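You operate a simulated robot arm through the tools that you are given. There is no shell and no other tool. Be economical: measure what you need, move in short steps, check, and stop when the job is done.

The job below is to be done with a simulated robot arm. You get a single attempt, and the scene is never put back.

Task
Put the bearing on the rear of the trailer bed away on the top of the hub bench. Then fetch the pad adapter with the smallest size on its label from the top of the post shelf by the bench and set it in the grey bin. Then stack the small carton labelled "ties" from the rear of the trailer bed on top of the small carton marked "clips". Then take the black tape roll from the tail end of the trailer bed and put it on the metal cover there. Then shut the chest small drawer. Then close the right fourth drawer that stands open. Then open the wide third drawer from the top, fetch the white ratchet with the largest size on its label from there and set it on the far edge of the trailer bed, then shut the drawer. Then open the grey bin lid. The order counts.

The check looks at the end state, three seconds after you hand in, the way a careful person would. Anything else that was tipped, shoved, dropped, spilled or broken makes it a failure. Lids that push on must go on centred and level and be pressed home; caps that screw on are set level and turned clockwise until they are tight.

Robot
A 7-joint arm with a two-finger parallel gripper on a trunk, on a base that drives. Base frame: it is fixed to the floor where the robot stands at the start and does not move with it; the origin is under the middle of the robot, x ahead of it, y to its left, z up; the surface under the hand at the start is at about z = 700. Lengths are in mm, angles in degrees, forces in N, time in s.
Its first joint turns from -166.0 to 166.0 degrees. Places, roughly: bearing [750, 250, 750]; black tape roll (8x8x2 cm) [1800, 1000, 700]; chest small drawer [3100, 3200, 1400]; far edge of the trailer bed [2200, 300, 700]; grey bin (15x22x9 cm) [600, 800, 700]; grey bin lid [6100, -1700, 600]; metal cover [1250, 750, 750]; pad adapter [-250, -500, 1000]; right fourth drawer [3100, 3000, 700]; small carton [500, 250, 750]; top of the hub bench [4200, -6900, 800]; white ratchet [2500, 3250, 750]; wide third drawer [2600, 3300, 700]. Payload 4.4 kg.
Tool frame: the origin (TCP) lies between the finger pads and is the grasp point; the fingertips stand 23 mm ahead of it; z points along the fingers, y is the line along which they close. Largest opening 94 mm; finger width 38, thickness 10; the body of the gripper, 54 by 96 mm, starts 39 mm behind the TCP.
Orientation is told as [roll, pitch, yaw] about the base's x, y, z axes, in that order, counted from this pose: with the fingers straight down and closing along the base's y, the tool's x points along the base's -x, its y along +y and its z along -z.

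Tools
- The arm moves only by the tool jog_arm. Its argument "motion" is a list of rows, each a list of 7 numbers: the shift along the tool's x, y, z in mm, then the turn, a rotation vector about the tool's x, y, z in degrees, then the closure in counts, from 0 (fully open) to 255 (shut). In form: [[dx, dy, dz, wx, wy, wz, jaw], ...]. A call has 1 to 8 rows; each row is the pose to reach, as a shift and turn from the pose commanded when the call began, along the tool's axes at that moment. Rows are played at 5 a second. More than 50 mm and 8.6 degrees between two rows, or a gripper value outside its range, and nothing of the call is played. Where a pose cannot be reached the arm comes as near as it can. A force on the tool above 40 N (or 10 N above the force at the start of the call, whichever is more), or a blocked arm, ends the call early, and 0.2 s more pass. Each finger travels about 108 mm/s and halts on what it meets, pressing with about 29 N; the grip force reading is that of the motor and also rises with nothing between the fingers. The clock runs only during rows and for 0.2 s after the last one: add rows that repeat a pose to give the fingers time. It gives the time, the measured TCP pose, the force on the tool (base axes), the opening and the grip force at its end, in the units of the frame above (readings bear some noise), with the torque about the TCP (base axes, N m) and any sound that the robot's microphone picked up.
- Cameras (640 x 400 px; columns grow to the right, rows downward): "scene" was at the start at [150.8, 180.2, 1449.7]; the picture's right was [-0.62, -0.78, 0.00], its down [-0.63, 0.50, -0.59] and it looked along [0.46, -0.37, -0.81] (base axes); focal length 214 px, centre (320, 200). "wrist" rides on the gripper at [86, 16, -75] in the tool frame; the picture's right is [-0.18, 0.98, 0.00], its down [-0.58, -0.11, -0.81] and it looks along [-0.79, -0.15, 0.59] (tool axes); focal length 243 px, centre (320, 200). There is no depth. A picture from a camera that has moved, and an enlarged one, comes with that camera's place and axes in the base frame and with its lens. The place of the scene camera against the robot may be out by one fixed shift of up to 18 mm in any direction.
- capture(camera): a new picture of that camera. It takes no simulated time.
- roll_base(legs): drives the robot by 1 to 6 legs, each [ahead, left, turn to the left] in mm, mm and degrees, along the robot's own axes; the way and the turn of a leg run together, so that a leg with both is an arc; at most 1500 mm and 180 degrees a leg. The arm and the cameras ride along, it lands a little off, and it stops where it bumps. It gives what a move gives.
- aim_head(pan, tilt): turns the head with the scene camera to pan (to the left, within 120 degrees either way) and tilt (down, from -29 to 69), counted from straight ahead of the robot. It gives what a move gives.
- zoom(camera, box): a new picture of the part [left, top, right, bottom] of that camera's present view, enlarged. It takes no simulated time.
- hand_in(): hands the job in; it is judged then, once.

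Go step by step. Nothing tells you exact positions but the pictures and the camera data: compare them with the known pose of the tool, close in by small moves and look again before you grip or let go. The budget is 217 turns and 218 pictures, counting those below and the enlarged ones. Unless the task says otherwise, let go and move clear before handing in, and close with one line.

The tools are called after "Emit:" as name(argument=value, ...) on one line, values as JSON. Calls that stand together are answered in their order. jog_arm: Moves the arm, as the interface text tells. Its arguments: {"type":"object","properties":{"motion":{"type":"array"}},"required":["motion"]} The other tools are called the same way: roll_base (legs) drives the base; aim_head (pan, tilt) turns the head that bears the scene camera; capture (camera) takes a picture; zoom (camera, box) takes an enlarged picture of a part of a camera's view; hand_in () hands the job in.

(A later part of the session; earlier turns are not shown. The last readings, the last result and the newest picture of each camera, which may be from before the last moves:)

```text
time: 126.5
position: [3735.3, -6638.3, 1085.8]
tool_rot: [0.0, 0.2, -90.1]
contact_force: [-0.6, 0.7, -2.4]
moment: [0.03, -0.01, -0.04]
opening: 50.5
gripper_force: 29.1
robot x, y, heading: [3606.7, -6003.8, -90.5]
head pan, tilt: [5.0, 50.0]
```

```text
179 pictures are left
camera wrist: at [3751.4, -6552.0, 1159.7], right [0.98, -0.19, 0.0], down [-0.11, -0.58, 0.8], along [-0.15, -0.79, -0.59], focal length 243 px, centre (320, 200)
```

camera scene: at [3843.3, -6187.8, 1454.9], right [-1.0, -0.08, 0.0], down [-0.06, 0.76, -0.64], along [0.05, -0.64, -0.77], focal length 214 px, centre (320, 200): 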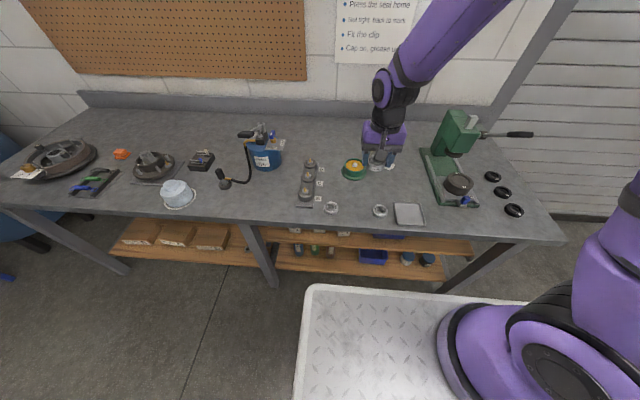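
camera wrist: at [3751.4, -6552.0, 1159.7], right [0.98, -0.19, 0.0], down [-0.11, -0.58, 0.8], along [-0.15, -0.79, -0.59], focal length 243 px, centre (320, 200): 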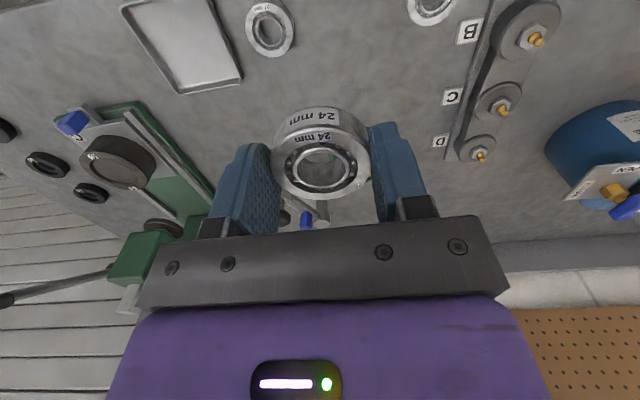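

The bench top looks about 880 mm high, with the neighbouring bearings at about [3683, -6635] and [3840, -6646]. I'll move the hand over [3760, -6700], partly lower, and look.

Emit:
jog_arm(motion=[[-30, 12, 0, 0, 0, 0, 200], [-62, 25, 0, 0, 0, 0, 200], [-62, 25, 40, 0, 0, 0, 200], [-62, 25, 80, 0, 0, 0, 200], [-62, 25, 80, 0, 0, 0, 200]])

Emit:
zoom(camera="scene", box=[280, 130, 480, 255])

Emit:
capture(camera="wrist")

```text
time: 127.7
position: [3759.9, -6699.5, 1005.0]
tool_rot: [0.0, 0.1, -90.2]
contact_force: [-0.4, -0.4, -2.0]
moment: [0.0, -0.02, -0.01]
opening: 50.5
gripper_force: 29.1
robot x, y, heading: [3612.2, -5998.1, -90.6]
head pan, tilt: [5.0, 50.0]
```

```text
3.20 times, centred on (380, 192) of scene
camera zoom: at [3843.2, -6187.6, 1454.9], right [-1.0, -0.08, 0.0], down [-0.06, 0.76, -0.64], along [0.05, -0.64, -0.77], focal length 686 px, centre (128, 224)
```

zoom: 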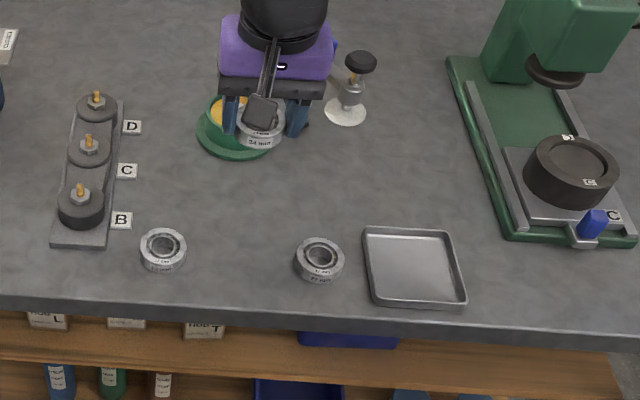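

```text
177 pictures are left
camera wrist: at [3776.5, -6614.2, 1079.1], right [0.98, -0.19, 0.0], down [-0.11, -0.58, 0.8], along [-0.15, -0.79, -0.59], focal length 243 px, centre (320, 200)
```

wrist: 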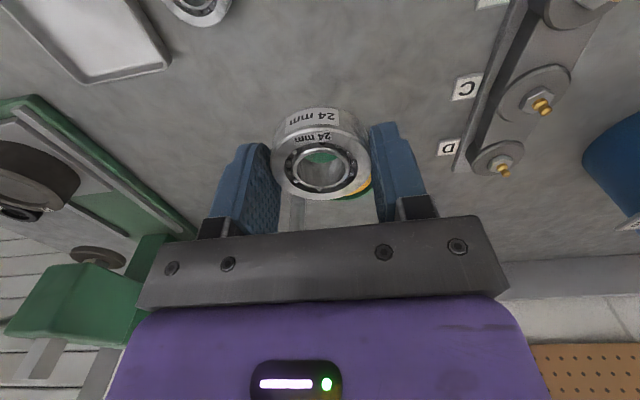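

The lowered spot should land between the bearings and the green dish. I'll come 20 mm toward me for clearance and lower carefully until contact.

Emit:
jog_arm(motion=[[20, 0, 0, 0, 0, 0, 200], [20, 0, 25, 0, 0, 0, 200], [20, 0, 50, 0, 0, 0, 200], [20, 0, 62, 0, 0, 0, 200]])

Emit:
zoom(camera="scene", box=[280, 130, 480, 255])

Emit:
capture(camera="wrist")

```text
time: 128.7
position: [3760.6, -6678.6, 942.5]
tool_rot: [0.0, 0.2, -90.2]
contact_force: [-0.5, -0.2, -2.0]
moment: [-0.02, -0.01, 0.03]
opening: 50.5
gripper_force: 29.2
robot x, y, heading: [3609.5, -6000.1, -90.5]
head pan, tilt: [5.0, 50.0]
```

```text
3.20 times, centred on (380, 192) of scene
camera zoom: at [3843.2, -6187.5, 1454.9], right [-1.0, -0.08, 0.0], down [-0.06, 0.76, -0.64], along [0.05, -0.64, -0.77], focal length 686 px, centre (128, 224)
```

zoom: 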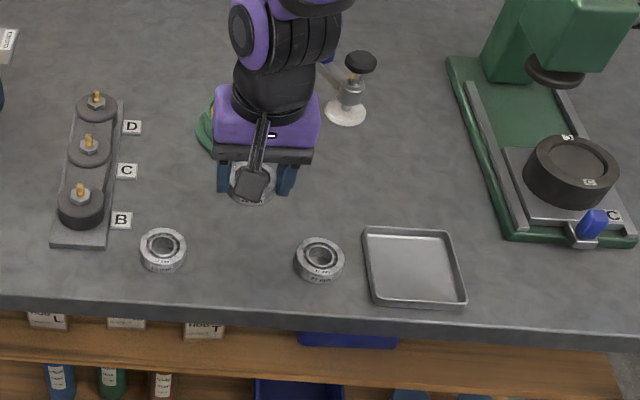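

```text
175 pictures are left
camera wrist: at [3776.1, -6593.6, 1017.2], right [0.98, -0.19, 0.0], down [-0.11, -0.58, 0.8], along [-0.15, -0.79, -0.59], focal length 243 px, centre (320, 200)
```

wrist: 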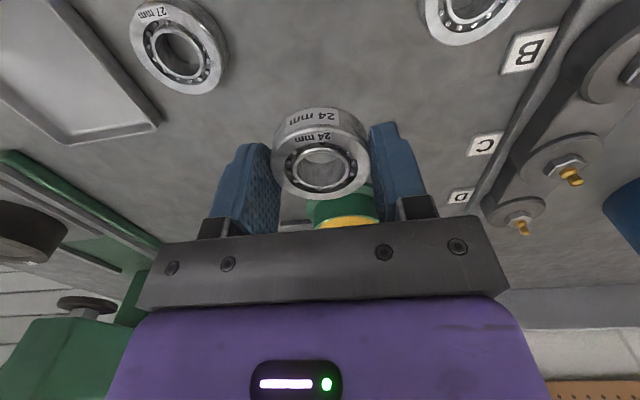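

The spot is clear on all sides. I'll lower in small steps until it touches down.

Emit:
jog_arm(motion=[[0, 0, 8, 0, 0, 0, 200], [0, 0, 15, 0, 0, 0, 200], [0, 0, 20, 0, 0, 0, 200], [0, 0, 24, 0, 0, 0, 200], [0, 0, 28, 0, 0, 0, 200], [0, 0, 32, 0, 0, 0, 200], [0, 0, 36, 0, 0, 0, 200], [0, 0, 40, 0, 0, 0, 200]])

Emit:
zoom(camera="scene", box=[280, 130, 480, 255])

Emit:
capture(camera="wrist")

```text
time: 130.5
position: [3759.6, -6678.7, 902.8]
tool_rot: [-0.1, 0.1, -90.0]
contact_force: [0.6, 0.3, -1.5]
moment: [-0.03, 0.0, 0.02]
opening: 50.3
gripper_force: 28.9
robot x, y, heading: [3610.9, -5998.7, -90.7]
head pan, tilt: [5.0, 50.0]
```

```text
3.20 times, centred on (380, 192) of scene
camera zoom: at [3843.2, -6187.7, 1454.8], right [-1.0, -0.08, 0.0], down [-0.06, 0.76, -0.64], along [0.05, -0.64, -0.77], focal length 686 px, centre (128, 224)
```

zoom: 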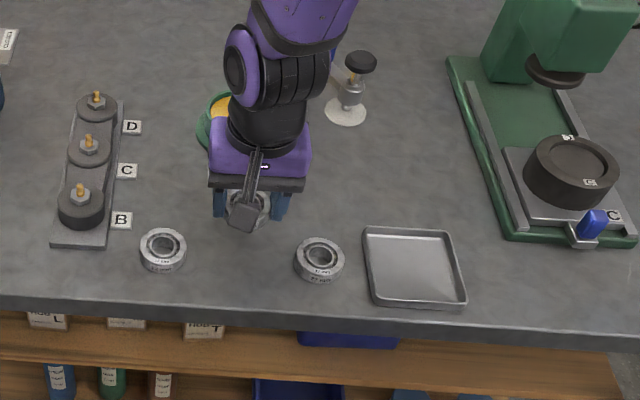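

```text
173 pictures are left
camera wrist: at [3776.3, -6593.7, 977.4], right [0.98, -0.19, 0.0], down [-0.11, -0.58, 0.8], along [-0.15, -0.79, -0.59], focal length 243 px, centre (320, 200)
```

wrist: 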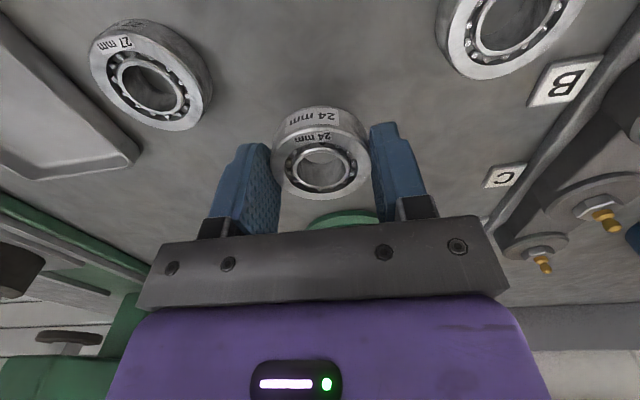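

No contact yet, with bearing height at about 876. I'll keep lowering in small steps.

Emit:
jog_arm(motion=[[0, 0, 5, 0, 0, 0, 200], [0, 0, 10, 0, 0, 0, 200], [0, 0, 14, 0, 0, 0, 200], [0, 0, 18, 0, 0, 0, 200], [0, 0, 22, 0, 0, 0, 200], [0, 0, 26, 0, 0, 0, 200], [0, 0, 30, 0, 0, 0, 200], [0, 0, 34, 0, 0, 0, 200]])

Emit:
capture(camera="wrist")

```text
time: 132.3
position: [3759.8, -6678.8, 869.3]
tool_rot: [0.1, 0.2, -90.0]
contact_force: [-0.7, 0.8, 0.2]
moment: [-0.05, 0.03, -0.02]
opening: 50.5
gripper_force: 28.7
robot x, y, heading: [3612.0, -6000.7, -90.8]
head pan, tilt: [5.0, 50.0]
```

```text
172 pictures are left
camera wrist: at [3776.6, -6593.3, 943.3], right [0.98, -0.19, 0.0], down [-0.11, -0.58, 0.8], along [-0.15, -0.79, -0.59], focal length 243 px, centre (320, 200)
```

wrist: 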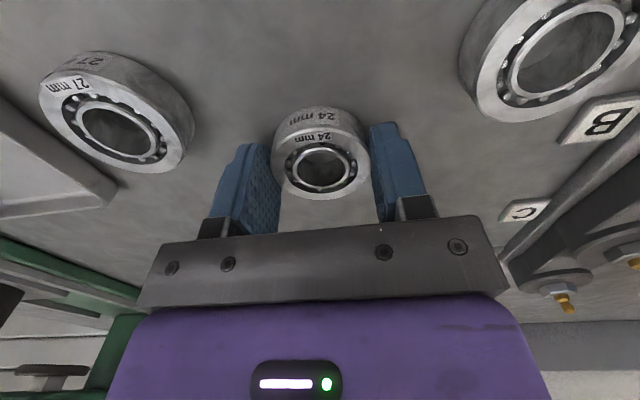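

Emit:
jog_arm(motion=[[0, 0, 2, 0, 0, 0, 200], [0, 0, 4, 0, 0, 0, 200], [0, 0, 4, 0, 0, 0, 200]])

Emit:
zoom(camera="wrist", box=[200, 80, 440, 230])

```text
time: 133.1
position: [3759.2, -6679.0, 865.9]
tool_rot: [0.1, 0.0, -90.1]
contact_force: [-1.4, 0.5, 24.4]
moment: [-0.09, 0.12, 0.02]
opening: 50.4
gripper_force: 28.3
robot x, y, heading: [3611.2, -5999.5, -90.6]
head pan, tilt: [5.0, 50.0]
```

```text
2.67 times, centred on (320, 155) of wrist
camera zoom: at [3776.4, -6593.5, 940.2], right [0.98, -0.19, 0.0], down [-0.11, -0.58, 0.81], along [-0.15, -0.79, -0.59], focal length 647 px, centre (320, 320)
```

zoom: 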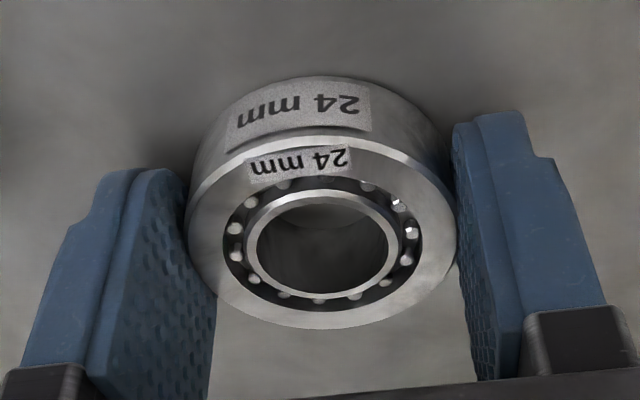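

It has touched down (24 N). I'll open modestly and rise.

Emit:
jog_arm(motion=[[0, 0, -2, 0, 0, 0, 200], [0, 0, -2, 0, 0, 0, 80], [0, 0, -2, 0, 0, 0, 80], [0, 0, -2, 0, 0, 0, 80], [0, 0, -40, 0, 0, 0, 80], [0, 0, -85, 0, 0, 0, 80], [0, 0, -130, 0, 0, 0, 80], [0, 0, -175, 0, 0, 0, 80]])

Emit:
zoom(camera="scene", box=[280, 130, 480, 255])

```text
time: 134.9
position: [3759.0, -6679.8, 1039.0]
tool_rot: [0.0, 0.1, -90.2]
contact_force: [0.1, -0.2, 0.2]
moment: [0.03, 0.01, -0.02]
opening: 64.5
gripper_force: 0.0
robot x, y, heading: [3609.1, -6000.2, -90.2]
head pan, tilt: [5.0, 50.0]
```

```text
3.20 times, centred on (380, 192) of scene
camera zoom: at [3843.5, -6188.3, 1454.7], right [-1.0, -0.08, 0.0], down [-0.06, 0.76, -0.64], along [0.05, -0.64, -0.77], focal length 686 px, centre (128, 224)
```

zoom: 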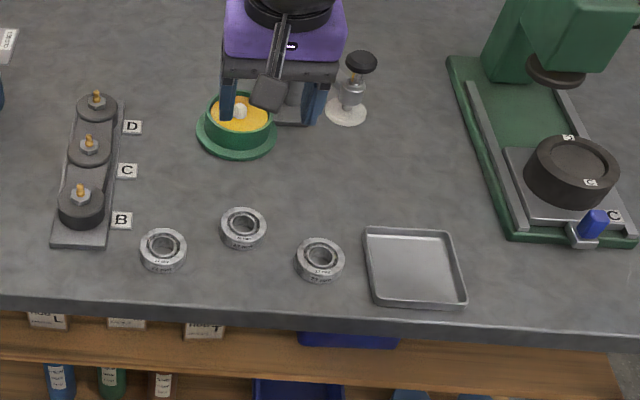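

The bearing is standing on the hub bench between the others. Next is the pad adapter: I'll raise and retract the arm, then drive back along the same corridor.

Emit:
jog_arm(motion=[[25, -10, -30, 0, 0, 0, 80], [60, -20, -60, 0, 0, 0, 80], [90, -20, -80, 0, 0, 0, 80]])

Emit:
roll_base(legs=[[-440, 0, 0], [0, 0, -89.5], [1500, 0, 0], [1500, 0, 0], [1310, 0, 0]])

Emit:
aim_head(pan=30, tilt=25)

Emit:
capture(camera="scene")

```text
time: 135.7
position: [3740.6, -6589.9, 1120.6]
tool_rot: [0.0, 0.2, -90.1]
contact_force: [1.5, -1.0, -0.6]
moment: [0.05, 0.05, -0.02]
opening: 64.7
gripper_force: 0.0
robot x, y, heading: [3612.3, -5999.4, -90.7]
head pan, tilt: [5.0, 50.0]
```

```text
time: 162.3
position: [-1279.9, -5656.6, 1120.7]
tool_rot: [0.0, 0.1, 179.8]
contact_force: [0.8, -0.2, 0.7]
moment: [0.04, -0.04, 0.0]
opening: 64.5
gripper_force: 0.0
robot x, y, heading: [-689.2, -5527.1, 179.2]
head pan, tilt: [5.0, 50.0]
```

```text
time: 163.2
position: [-1280.1, -5655.8, 1121.1]
tool_rot: [0.0, 0.1, 179.7]
contact_force: [-0.5, 0.5, 0.5]
moment: [-0.02, -0.01, 0.0]
opening: 64.3
gripper_force: 0.0
robot x, y, heading: [-686.9, -5526.5, 179.5]
head pan, tilt: [30.0, 25.0]
```

```text
169 pictures are left
camera scene: at [-878.7, -5816.4, 1492.3], right [-0.49, 0.87, 0.0], down [0.37, 0.21, -0.91], along [-0.79, -0.44, -0.42], focal length 214 px, centre (320, 200)
```

scene: 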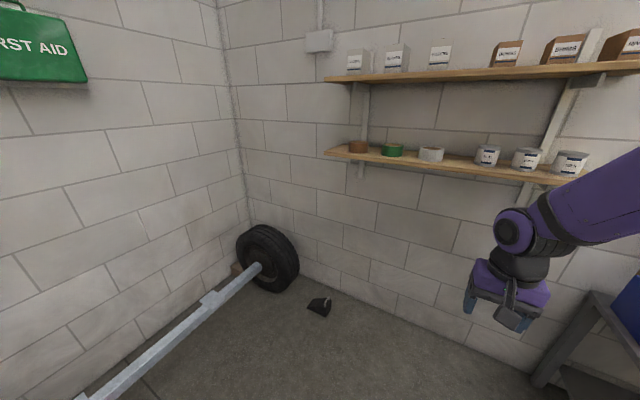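

The space is clear to turn. I'll turn left, shift right and back up along the aisle.

Emit:
roll_base(legs=[[0, 0, 90], [0, -190, 0], [-1500, 0, 0], [-1500, 0, 0]])

```text
time: 165.4
position: [-1126.6, -5947.7, 1121.2]
tool_rot: [0.1, 0.2, -147.4]
contact_force: [0.1, 0.0, 0.5]
moment: [0.02, 0.05, 0.0]
opening: 64.3
gripper_force: 0.1
robot x, y, heading: [-698.8, -5518.6, -147.9]
head pan, tilt: [30.0, 25.0]
stopped in leg 1: the robot was blocked; the commanded pose is now the measured one
```

Something blocked the turn. I'll look around to find it.

Emit:
aim_head(pan=70, tilt=55)

Emit:
capture(camera="scene")

Emit:
aim_head(pan=120, tilt=50)

Emit:
capture(camera="scene")

Emit:
aim_head(pan=-120, tilt=50)

Emit:
capture(camera="scene")

Emit:
aim_head(pan=-50, tilt=50)

Emit:
capture(camera="scene")

Emit:
aim_head(pan=10, tilt=55)

Emit:
capture(camera="scene")

```text
time: 166.5
position: [-1126.5, -5949.1, 1121.6]
tool_rot: [0.1, 0.1, -147.4]
contact_force: [-0.1, -0.6, 0.8]
moment: [-0.02, -0.02, 0.02]
opening: 64.4
gripper_force: 0.0
robot x, y, heading: [-698.7, -5520.6, -147.7]
head pan, tilt: [70.0, 55.0]
```

```text
168 pictures are left
camera scene: at [-652.3, -5852.0, 1448.5], right [-0.98, -0.21, 0.0], down [-0.17, 0.8, -0.57], along [0.12, -0.56, -0.82], focal length 214 px, centre (320, 200)
```

scene: 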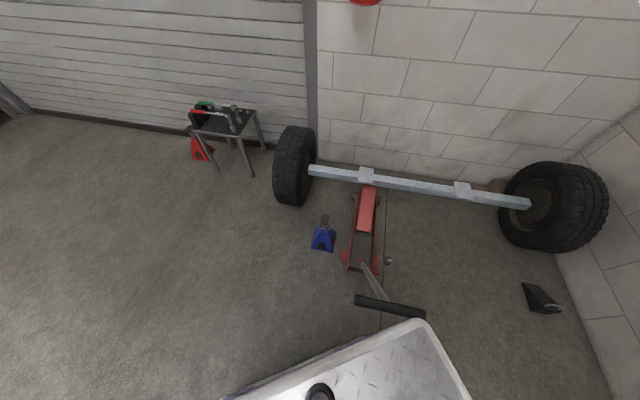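

```text
time: 167.7
position: [-1125.7, -5948.5, 1120.8]
tool_rot: [0.1, 0.1, -147.4]
contact_force: [-0.8, 0.0, -0.8]
moment: [-0.01, 0.0, 0.01]
opening: 64.5
gripper_force: 0.1
robot x, y, heading: [-699.2, -5522.2, -147.5]
head pan, tilt: [120.0, 50.0]
```

```text
167 pictures are left
camera scene: at [-599.4, -5817.6, 1454.9], right [-0.47, -0.88, 0.0], down [-0.68, 0.36, -0.64], along [0.57, -0.3, -0.77], focal length 214 px, centre (320, 200)
```

scene: 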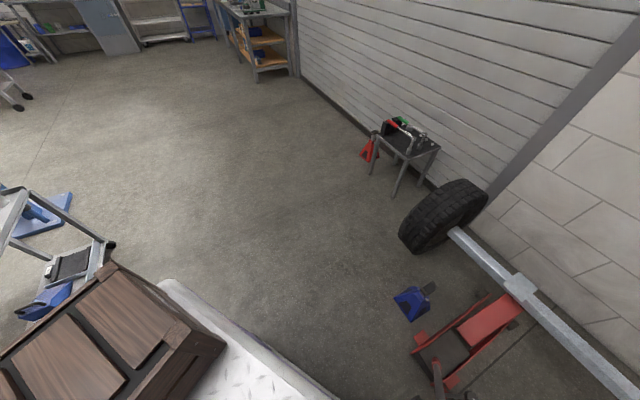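

```text
time: 171.1
position: [-1127.2, -5948.3, 1121.2]
tool_rot: [0.1, 0.1, -147.3]
contact_force: [-0.1, 0.4, -0.2]
moment: [-0.02, -0.02, -0.01]
opening: 64.6
gripper_force: 0.0
robot x, y, heading: [-700.8, -5521.1, -147.9]
head pan, tilt: [-120.0, 50.0]
```

```text
166 pictures are left
camera scene: at [-670.4, -5704.7, 1454.9], right [1.0, 0.04, 0.0], down [0.03, -0.77, -0.64], along [-0.02, 0.64, -0.77], focal length 214 px, centre (320, 200)
```

scene: 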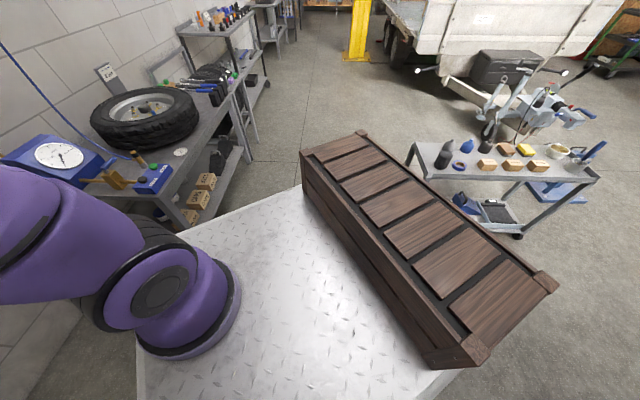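

```text
time: 172.5
position: [-1126.7, -5948.8, 1119.9]
tool_rot: [0.1, 0.1, -147.3]
contact_force: [0.0, -0.3, 0.0]
moment: [-0.01, -0.01, -0.01]
opening: 64.5
gripper_force: 0.1
robot x, y, heading: [-698.6, -5522.7, -147.7]
head pan, tilt: [-50.0, 50.0]
```

```text
165 pictures are left
camera scene: at [-740.7, -5758.0, 1454.9], right [0.31, 0.95, 0.0], down [0.73, -0.24, -0.64], along [-0.61, 0.2, -0.77], focal length 214 px, centre (320, 200)
```

scene: 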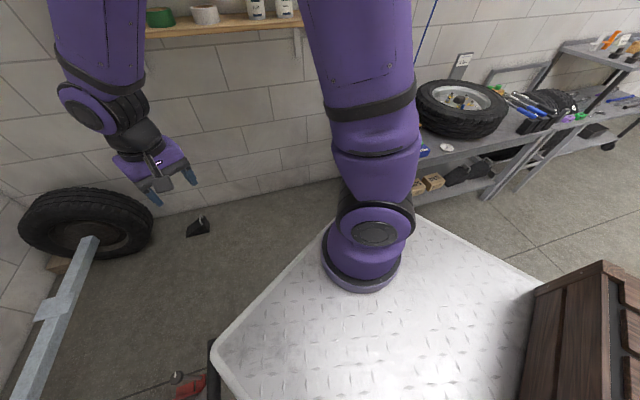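

```text
time: 173.8
position: [-1127.3, -5948.5, 1119.4]
tool_rot: [0.1, 0.1, -147.4]
contact_force: [0.1, -0.4, -0.1]
moment: [0.01, 0.0, 0.04]
opening: 64.4
gripper_force: 0.1
robot x, y, heading: [-702.9, -5518.9, -147.5]
head pan, tilt: [10.0, 55.0]
```

```text
164 pictures are left
camera scene: at [-720.9, -5830.0, 1448.4], right [-0.67, 0.74, 0.0], down [0.61, 0.55, -0.57], along [-0.43, -0.39, -0.82], focal length 214 px, centre (320, 200)
```

scene: 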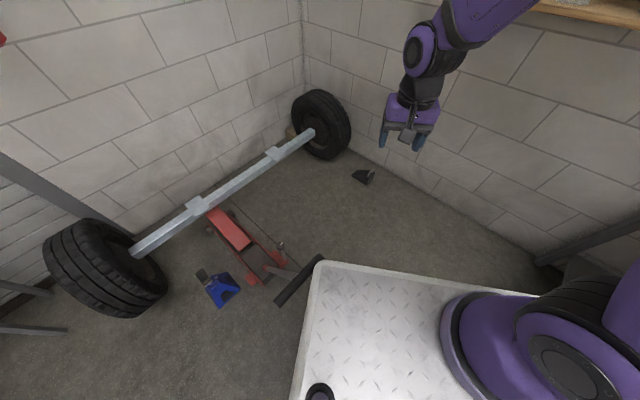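

My front-left corner touched the trolley jack handle. I'll turn back the way I came, shift away from it and turn left with more room.

Emit:
roll_base(legs=[[0, 0, -32.5], [-30, -180, 0], [0, 0, 90], [0, -190, 0], [-1500, 0, 0], [-1000, 0, 0]])

Emit:
aim_head(pan=0, tilt=25)

Emit:
zoom(camera="scene", box=[160, 100, 480, 300])

Emit:
capture(camera="scene")

```text
time: 193.7
position: [-691.2, -3429.9, 1120.4]
tool_rot: [0.0, 0.2, -90.4]
contact_force: [-0.1, 0.6, 0.1]
moment: [0.01, -0.02, 0.01]
opening: 64.4
gripper_force: 0.0
robot x, y, heading: [-819.6, -2837.0, -90.9]
head pan, tilt: [10.0, 55.0]
```

```text
time: 194.6
position: [-691.9, -3430.2, 1121.5]
tool_rot: [0.0, 0.1, -90.5]
contact_force: [-0.7, 0.8, -0.9]
moment: [-0.04, 0.0, 0.02]
opening: 64.7
gripper_force: 0.0
robot x, y, heading: [-819.9, -2839.9, -90.8]
head pan, tilt: [0.0, 25.0]
```

```text
2.00 times, centred on (320, 200) of scene
camera zoom: at [-593.7, -3044.5, 1492.3], right [-1.0, 0.01, 0.0], down [0.01, 0.42, -0.91], along [-0.01, -0.91, -0.42], focal length 429 px, centre (320, 200)
```

zoom: 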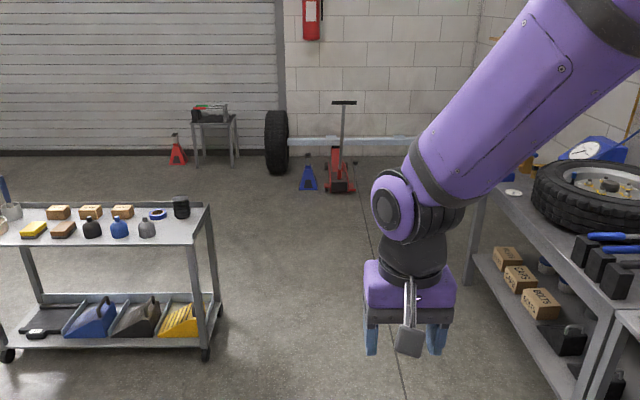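

```text
162 pictures are left
camera scene: at [-593.7, -3044.5, 1492.3], right [-1.0, 0.01, 0.0], down [0.01, 0.42, -0.91], along [-0.01, -0.91, -0.42], focal length 214 px, centre (320, 200)
```

scene: 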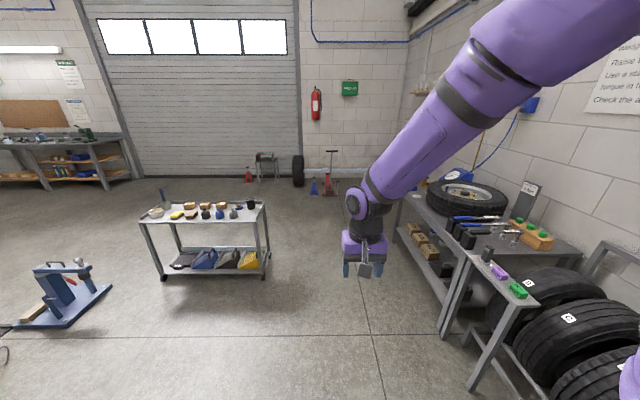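

The jack still stands upright. I'll straighten, back up to beside the post and slide left in front of the cup shelf, keeping some distance.

Emit:
roll_base(legs=[[0, 0, 0.8], [-1500, 0, 0], [-1500, 0, 0], [-240, 0, 0], [0, 500, 0]])

Emit:
aim_head(pan=0, tilt=30)

Emit:
capture(camera="scene")

Emit:
capture(camera="wrist")

```text
time: 213.2
position: [-144.3, -228.1, 1119.9]
tool_rot: [0.0, 0.2, -90.5]
contact_force: [-1.0, 0.0, 0.2]
moment: [0.03, 0.03, 0.01]
opening: 64.3
gripper_force: 0.1
robot x, y, heading: [-270.4, 362.9, -91.1]
head pan, tilt: [0.0, 25.0]
```

```text
time: 213.9
position: [-144.6, -228.6, 1121.7]
tool_rot: [0.1, 0.1, -90.5]
contact_force: [0.2, -0.8, -0.1]
moment: [0.03, 0.01, 0.03]
opening: 64.6
gripper_force: 0.0
robot x, y, heading: [-271.2, 362.5, -91.1]
head pan, tilt: [0.0, 30.0]
```

```text
161 pictures are left
camera scene: at [-45.3, 158.8, 1484.4], right [-1.0, 0.02, 0.0], down [0.01, 0.5, -0.87], along [-0.02, -0.87, -0.5], focal length 214 px, centre (320, 200)
```

scene: 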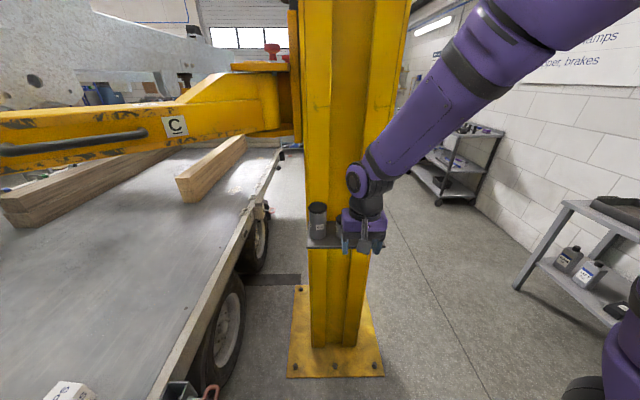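

```text
160 pictures are left
camera wrist: at [-127.3, -142.4, 1195.2], right [0.98, -0.19, 0.0], down [-0.12, -0.58, 0.81], along [-0.16, -0.79, -0.59], focal length 243 px, centre (320, 200)
```

wrist: 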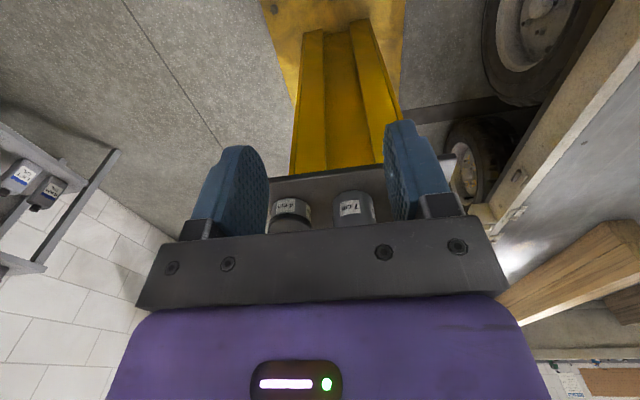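

I'm in front of the shelf. I'll raise the hand out of the way and zoom in on the labels.

Emit:
jog_arm(motion=[[0, -40, -40, 0, 0, 0, 0], [0, -80, -70, 0, 0, 0, 0], [0, -120, -100, 0, 0, 0, 0], [0, -160, -100, 0, 0, 0, 0]])

Emit:
zoom(camera="scene", box=[280, 180, 400, 270])

Emit:
capture(camera="wrist")

```text
refused: row 1 steps farther than a row can; nothing moved
```

```text
4.44 times, centred on (340, 225) of scene
camera zoom: at [-45.3, 158.8, 1484.4], right [-1.0, 0.02, 0.0], down [0.01, 0.5, -0.87], along [-0.02, -0.87, -0.5], focal length 953 px, centre (231, 89)
```

zoom: 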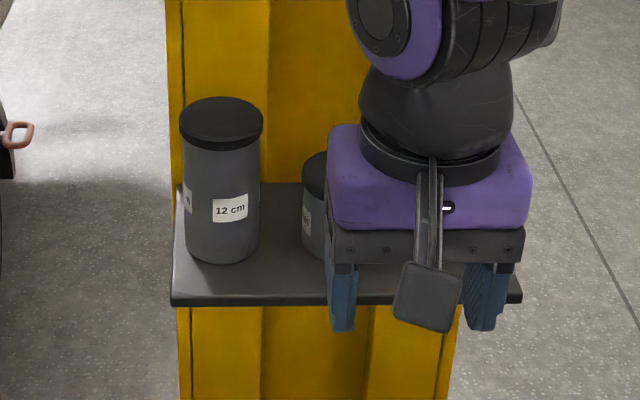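

```text
158 pictures are left
camera wrist: at [-127.3, -142.4, 1195.2], right [0.98, -0.19, 0.0], down [-0.12, -0.58, 0.81], along [-0.16, -0.79, -0.59], focal length 243 px, centre (320, 200)
```

wrist: 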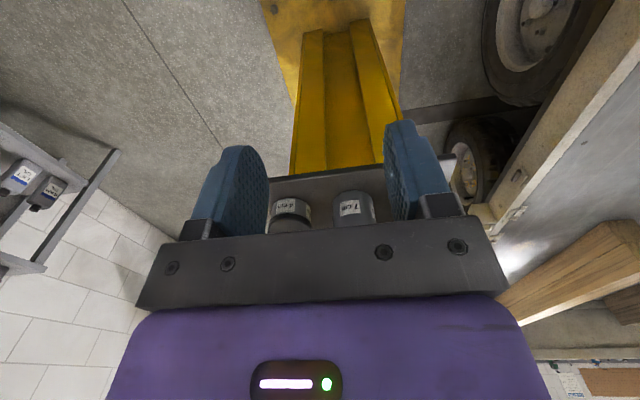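

Emit:
jog_arm(motion=[[0, -20, -25, 0, 0, 0, 0], [0, -60, -45, 0, 0, 0, 0], [0, -105, -60, 0, 0, 0, 0], [0, -150, -60, 0, 0, 0, 0]])

Emit:
zoom(camera="scene", box=[280, 180, 400, 270])

Emit:
zoom(camera="wrist", box=[240, 100, 440, 225])

```text
time: 214.9
position: [-293.6, -226.2, 1181.4]
tool_rot: [0.0, 0.1, -90.3]
contact_force: [-0.1, -0.5, -1.0]
moment: [0.03, -0.02, -0.01]
opening: 94.2
gripper_force: 0.0
robot x, y, heading: [-269.8, 363.1, -91.2]
head pan, tilt: [0.0, 30.0]
```

```text
4.44 times, centred on (340, 225) of scene
camera zoom: at [-44.8, 158.8, 1484.3], right [-1.0, 0.02, 0.0], down [0.01, 0.5, -0.87], along [-0.01, -0.87, -0.5], focal length 953 px, centre (231, 89)
```

zoom: 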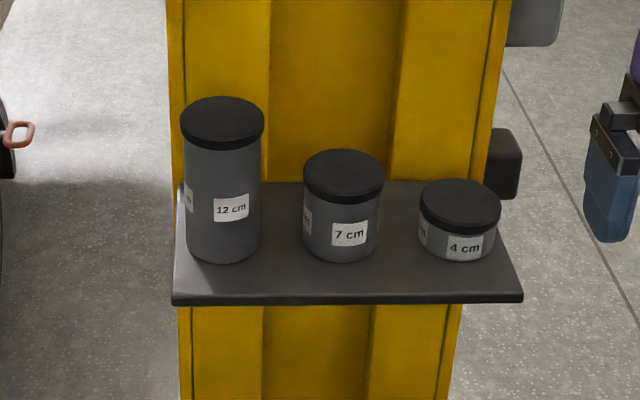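

```text
3.20 times, centred on (340, 162) of wrist
camera zoom: at [-276.3, -141.0, 1256.2], right [0.98, -0.19, 0.0], down [-0.11, -0.58, 0.8], along [-0.15, -0.79, -0.59], focal length 776 px, centre (256, 320)
```

zoom: 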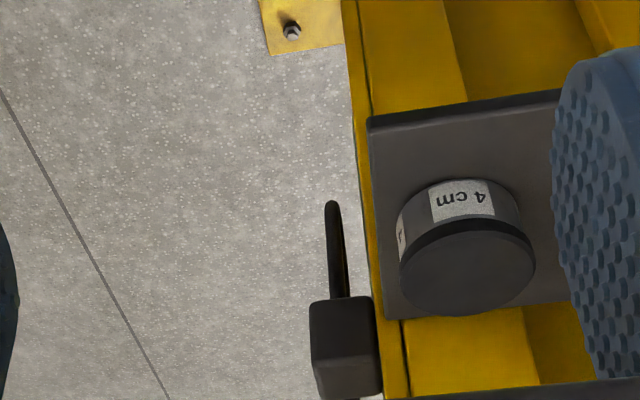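

The 4 cm adapter (rightmost) is the smallest, at about [-226, -466] with its top near z 1000. I'll approach partway above it and look with the wrist camera.

Emit:
jog_arm(motion=[[-40, 15, 10, 0, 0, 0, 20], [-80, 30, 20, 0, 0, 0, 20], [-120, 50, 30, 0, 0, 0, 20], [-155, 68, 45, 0, 0, 0, 20], [-185, 68, 60, 0, 0, 0, 20]])

Emit:
capture(camera="wrist")

Emit:
zoom(camera="scene", box=[280, 180, 400, 270])

```text
time: 216.1
position: [-228.1, -412.0, 1119.9]
tool_rot: [0.2, 0.1, -90.6]
contact_force: [0.3, -0.3, -0.2]
moment: [-0.03, -0.05, -0.01]
opening: 86.6
gripper_force: 0.1
robot x, y, heading: [-271.2, 361.8, -91.4]
head pan, tilt: [0.0, 30.0]
```

```text
155 pictures are left
camera wrist: at [-210.8, -326.6, 1194.7], right [0.98, -0.19, 0.0], down [-0.12, -0.58, 0.81], along [-0.16, -0.79, -0.59], focal length 243 px, centre (320, 200)
```

wrist: 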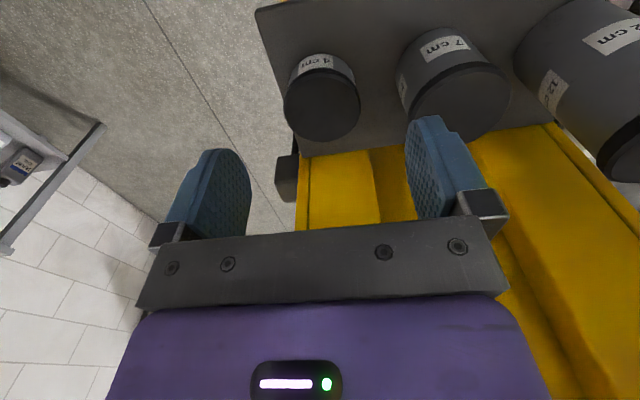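

```text
4.44 times, centred on (340, 225) of scene
camera zoom: at [-45.4, 159.5, 1484.5], right [-1.0, 0.02, 0.0], down [0.01, 0.5, -0.87], along [-0.02, -0.87, -0.5], focal length 953 px, centre (231, 89)
```

zoom: 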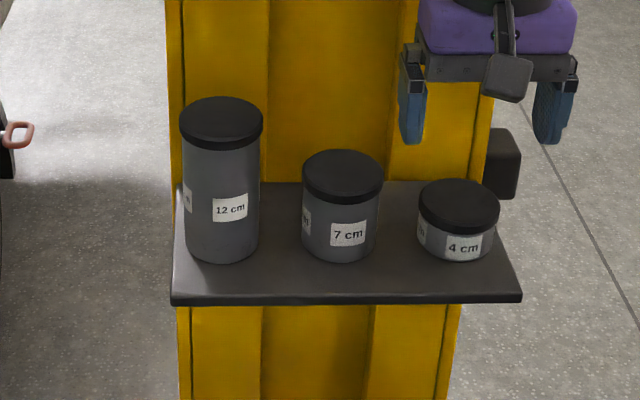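

Emit:
jog_arm(motion=[[-14, -2, 20, 0, 0, 0, 20], [-28, -3, 40, 0, 0, 0, 20]])

Emit:
capture(camera="wrist")

Emit:
zoom(camera="scene", box=[280, 180, 400, 270])

```text
time: 216.7
position: [-230.1, -440.4, 1078.6]
tool_rot: [0.1, 0.1, -90.5]
contact_force: [0.2, -0.3, -0.2]
moment: [-0.01, 0.03, -0.05]
opening: 86.9
gripper_force: 0.0
robot x, y, heading: [-270.6, 362.5, -91.1]
head pan, tilt: [0.0, 30.0]
```

```text
153 pictures are left
camera wrist: at [-213.7, -354.4, 1154.2], right [0.98, -0.19, 0.0], down [-0.11, -0.58, 0.81], along [-0.15, -0.79, -0.59], focal length 243 px, centre (320, 200)
```

wrist: 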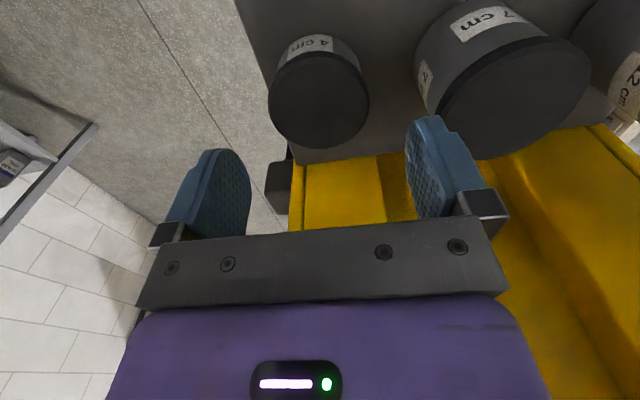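

```text
4.44 times, centred on (340, 225) of scene
camera zoom: at [-45.3, 159.2, 1484.4], right [-1.0, 0.02, 0.0], down [0.01, 0.5, -0.87], along [-0.02, -0.87, -0.5], focal length 953 px, centre (231, 89)
```

zoom: 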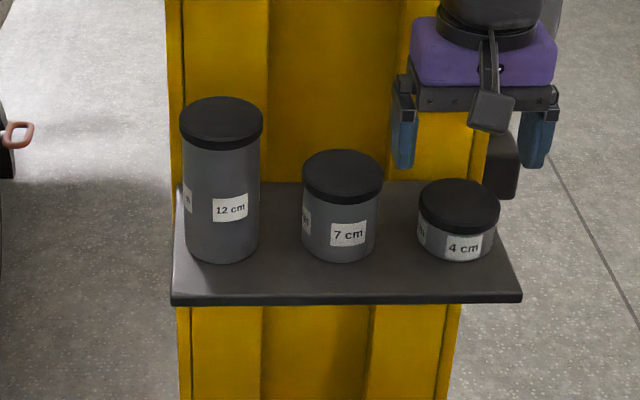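

The adapter top is at about [-229, -431, 1023], 60 mm across. I'll narrow the opening to 72 mm, centre over it and descend, clearing the 7 cm cup.

Emit:
jog_arm(motion=[[9, 1, 0, 0, 0, 0, 58], [9, 1, 10, 0, 0, 0, 58], [9, 1, 28, 0, 0, 0, 58]])

Emit:
capture(camera="wrist")

Emit:
zoom(camera="scene", box=[280, 180, 400, 270])

```text
time: 217.5
position: [-230.6, -430.0, 1050.7]
tool_rot: [0.0, 0.1, -90.5]
contact_force: [0.2, 0.0, 0.1]
moment: [0.0, -0.01, -0.01]
opening: 72.8
gripper_force: 0.0
robot x, y, heading: [-269.2, 364.1, -90.9]
head pan, tilt: [0.0, 30.0]
```

```text
151 pictures are left
camera wrist: at [-213.3, -344.9, 1126.7], right [0.98, -0.19, 0.0], down [-0.12, -0.58, 0.81], along [-0.16, -0.79, -0.59], focal length 243 px, centre (320, 200)
```

wrist: 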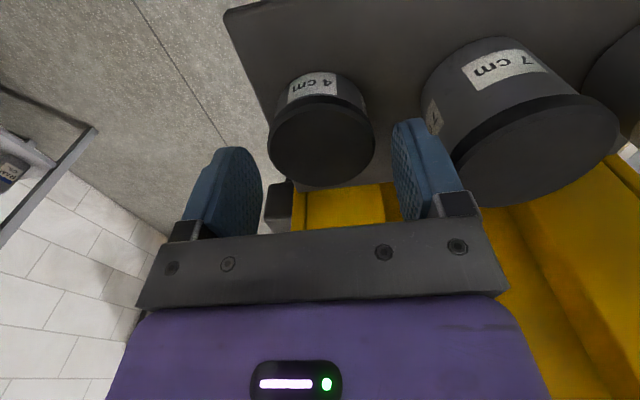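

```text
4.44 times, centred on (340, 225) of scene
camera zoom: at [-45.4, 159.0, 1484.4], right [-1.0, 0.02, 0.0], down [0.01, 0.5, -0.87], along [-0.02, -0.87, -0.5], focal length 953 px, centre (231, 89)
```

zoom: 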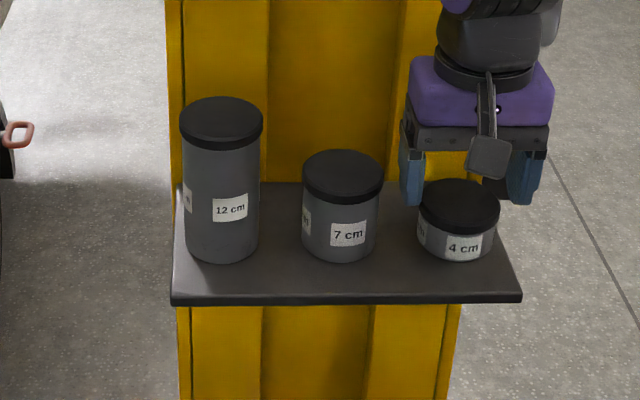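

It's well aligned. I'll descend to grip height and close.

Emit:
jog_arm(motion=[[0, 0, 12, 0, 0, 0, 58], [0, 0, 24, 0, 0, 0, 58], [0, 0, 34, 0, 0, 0, 58], [0, 0, 34, 0, 0, 0, 130], [0, 0, 34, 0, 0, 0, 130]])

Emit:
capture(camera="wrist")

Emit:
zoom(camera="scene", box=[280, 180, 400, 270])

```text
time: 218.7
position: [-230.4, -430.4, 1018.9]
tool_rot: [0.1, 0.1, -90.5]
contact_force: [-0.7, -2.0, 5.2]
moment: [-0.02, 0.26, 0.04]
opening: 61.3
gripper_force: 28.8
robot x, y, heading: [-272.3, 359.5, -91.1]
head pan, tilt: [0.0, 30.0]
```

```text
149 pictures are left
camera wrist: at [-213.2, -345.3, 1093.1], right [0.98, -0.19, 0.0], down [-0.12, -0.58, 0.81], along [-0.16, -0.79, -0.59], focal length 243 px, centre (320, 200)
```

wrist: 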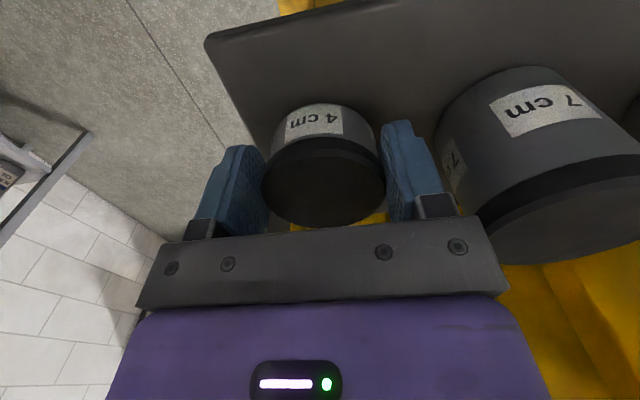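

```text
4.44 times, centred on (340, 225) of scene
camera zoom: at [-45.4, 158.9, 1484.4], right [-1.0, 0.02, 0.0], down [0.01, 0.5, -0.87], along [-0.02, -0.87, -0.5], focal length 953 px, centre (231, 89)
```

zoom: 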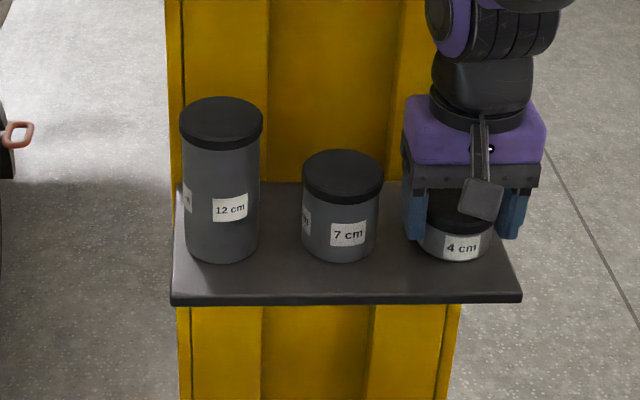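

It's gripped at 61 mm. I'll lift slowly and check.

Emit:
jog_arm(motion=[[0, 0, -15, 0, 0, 0, 140], [0, 0, -40, 0, 0, 0, 140], [0, 0, -85, 0, 0, 0, 140], [0, 0, -130, 0, 0, 0, 140], [45, 0, -145, 0, 0, 0, 140], [90, 0, -145, 0, 0, 0, 140], [135, 0, -145, 0, 0, 0, 140]])

Emit:
capture(camera="wrist")

Emit:
capture(camera="scene")

```text
time: 220.3
position: [-228.8, -297.2, 1162.8]
tool_rot: [0.1, 0.1, -90.5]
contact_force: [-0.2, -1.1, -4.2]
moment: [0.07, 0.01, -0.01]
opening: 61.4
gripper_force: 28.8
robot x, y, heading: [-269.7, 364.8, -91.0]
head pan, tilt: [0.0, 30.0]
```

```text
147 pictures are left
camera wrist: at [-212.1, -211.1, 1237.4], right [0.98, -0.19, 0.0], down [-0.12, -0.58, 0.8], along [-0.16, -0.79, -0.59], focal length 243 px, centre (320, 200)
```

wrist: 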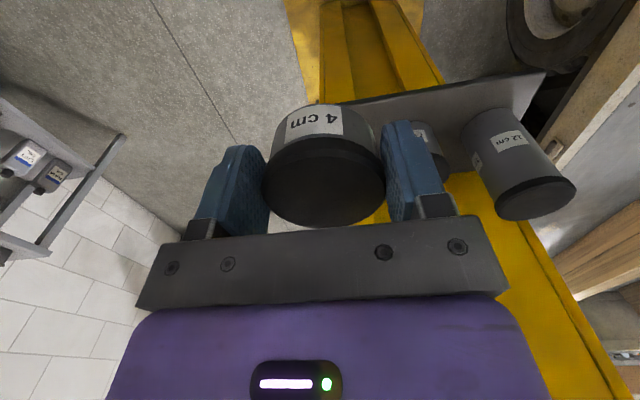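

```text
146 pictures are left
camera scene: at [-45.3, 158.0, 1484.3], right [-1.0, 0.02, 0.0], down [0.01, 0.5, -0.87], along [-0.02, -0.87, -0.5], focal length 214 px, centre (320, 200)
```

scene: 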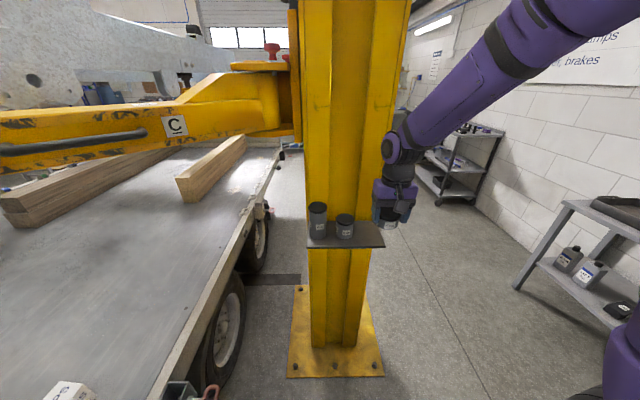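

The 4 cm adapter is held and the other two are undisturbed. I'll back up, turn left to face the trailer beside the grey bin, and look.

Emit:
roll_base(legs=[[-340, 0, 0], [0, 0, 91], [200, 0, 0]])

Emit:
aim_head(pan=5, tilt=55)

Emit:
capture(camera="scene")

Emit:
capture(camera="wrist")

```text
time: 227.6
position: [596.2, 759.1, 1163.0]
tool_rot: [0.0, 0.1, 0.9]
contact_force: [-0.5, 0.1, -3.0]
moment: [-0.06, 0.02, 0.01]
opening: 61.5
gripper_force: 29.0
robot x, y, heading: [-63.0, 703.1, 0.5]
head pan, tilt: [0.0, 30.0]
```

```text
time: 228.5
position: [596.0, 757.3, 1161.6]
tool_rot: [0.0, 0.2, 1.0]
contact_force: [-0.3, 0.0, -3.4]
moment: [0.01, 0.01, 0.0]
opening: 61.6
gripper_force: 29.3
robot x, y, heading: [-63.0, 703.9, 0.5]
head pan, tilt: [5.0, 55.0]
```

```text
145 pictures are left
camera scene: at [101.1, 934.1, 1448.4], right [0.1, -1.0, 0.0], down [-0.82, -0.08, -0.57], along [0.57, 0.05, -0.82], focal length 214 px, centre (320, 200)
```

scene: 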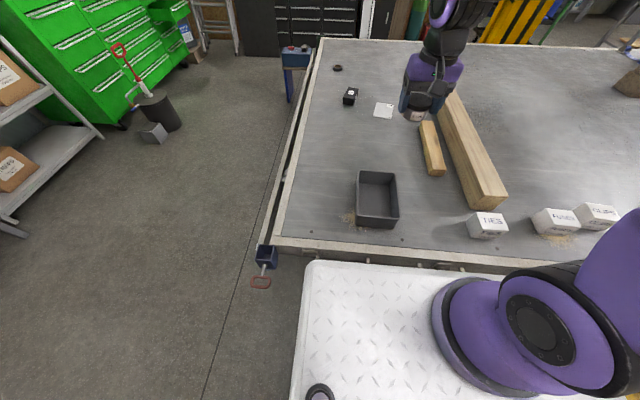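

```text
144 pictures are left
camera wrist: at [509.2, 772.9, 1237.7], right [0.17, 0.99, 0.0], down [0.58, -0.1, 0.8], along [0.79, -0.13, -0.59], focal length 243 px, centre (320, 200)
```

wrist: 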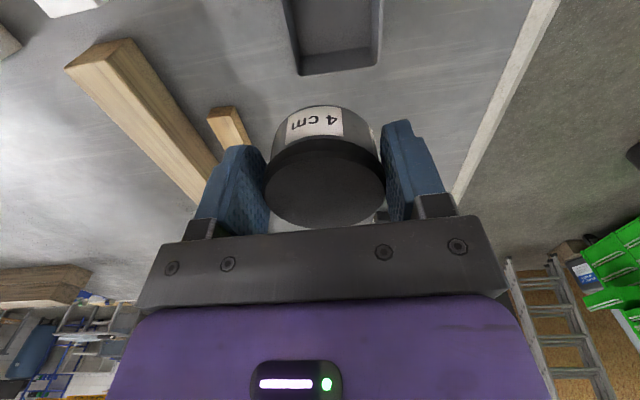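

The grey bin is centred at about [615, 770], its long side along x. I'll move over it, lower partway and check.

Emit:
jog_arm(motion=[[-10, 4, 45, 0, 0, 0, 140], [-20, 8, 90, 0, 0, 0, 140], [-30, 12, 135, 0, 0, 0, 140], [-40, 12, 180, 0, 0, 0, 140], [-40, 12, 225, 0, 0, 0, 140], [-40, 12, 265, 0, 0, 0, 140]])

Emit:
zoom(camera="scene", box=[300, 100, 460, 260])

Emit:
capture(camera="wrist")

```text
time: 229.9
position: [635.2, 772.1, 897.7]
tool_rot: [0.1, 0.0, 0.9]
contact_force: [-0.4, -0.1, -3.3]
moment: [-0.01, 0.0, 0.06]
opening: 61.3
gripper_force: 29.0
robot x, y, heading: [-64.1, 699.8, 0.6]
head pan, tilt: [5.0, 55.0]
```

```text
2.50 times, centred on (380, 180) of scene
camera zoom: at [100.5, 934.0, 1448.4], right [0.1, -1.0, 0.0], down [-0.82, -0.08, -0.57], along [0.57, 0.05, -0.82], focal length 536 px, centre (170, 250)
```

zoom: 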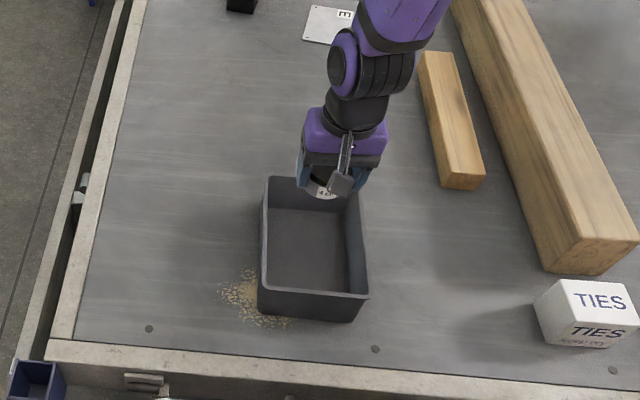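

```text
142 pictures are left
camera wrist: at [548.9, 786.4, 972.6], right [0.17, 0.99, 0.0], down [0.58, -0.1, 0.81], along [0.79, -0.14, -0.59], focal length 243 px, centre (320, 200)
```

wrist: 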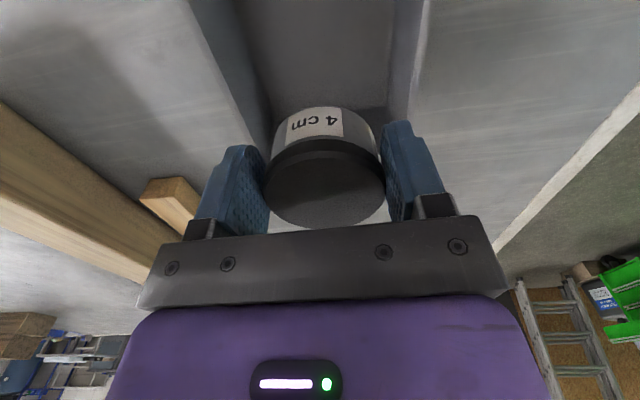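

The hand is well centred over the bin. I'll lower in until the adapter touches the floor.

Emit:
jog_arm(motion=[[0, 0, 45, 0, 0, 0, 140], [0, 0, 90, 0, 0, 0, 140], [0, 0, 125, 0, 0, 0, 140], [0, 0, 138, 0, 0, 0, 140], [0, 0, 144, 0, 0, 0, 140], [0, 0, 148, 0, 0, 0, 140]])

Emit:
zoom(camera="scene", box=[300, 100, 460, 260])

Emit:
capture(camera="wrist")

```text
time: 231.3
position: [633.4, 771.8, 749.2]
tool_rot: [0.0, 0.1, 0.9]
contact_force: [-0.1, 0.2, -3.1]
moment: [-0.02, 0.03, -0.01]
opening: 61.7
gripper_force: 29.2
robot x, y, heading: [-63.6, 702.9, 0.6]
head pan, tilt: [5.0, 55.0]
```

```text
2.50 times, centred on (380, 180) of scene
camera zoom: at [101.0, 934.1, 1448.3], right [0.1, -1.0, 0.0], down [-0.82, -0.08, -0.57], along [0.57, 0.05, -0.82], focal length 536 px, centre (170, 250)
```

zoom: 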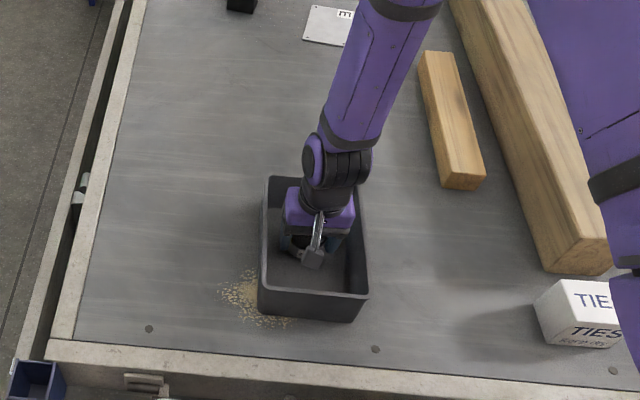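

```text
140 pictures are left
camera wrist: at [547.7, 785.7, 824.1], right [0.17, 0.99, 0.0], down [0.59, -0.1, 0.8], along [0.79, -0.14, -0.59], focal length 243 px, centre (320, 200)
```

wrist: 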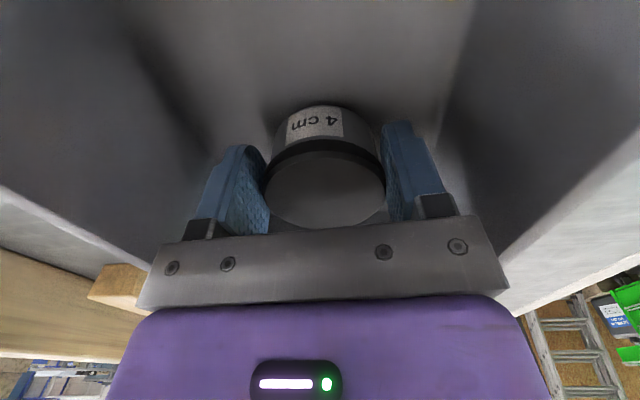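

Clearances to the walls are fine. I'll lower the last few millimetres to contact.

Emit:
jog_arm(motion=[[0, 0, 3, 0, 0, 0, 140], [0, 0, 6, 0, 0, 0, 140], [0, 0, 9, 0, 0, 0, 140], [0, 0, 11, 0, 0, 0, 140]])

```text
time: 232.3
position: [635.0, 772.0, 740.1]
tool_rot: [0.1, -0.1, 1.0]
contact_force: [-0.2, -1.4, 23.3]
moment: [-0.3, -0.36, -0.01]
opening: 61.5
gripper_force: 28.9
robot x, y, heading: [-62.1, 701.4, 0.3]
head pan, tilt: [5.0, 55.0]
```

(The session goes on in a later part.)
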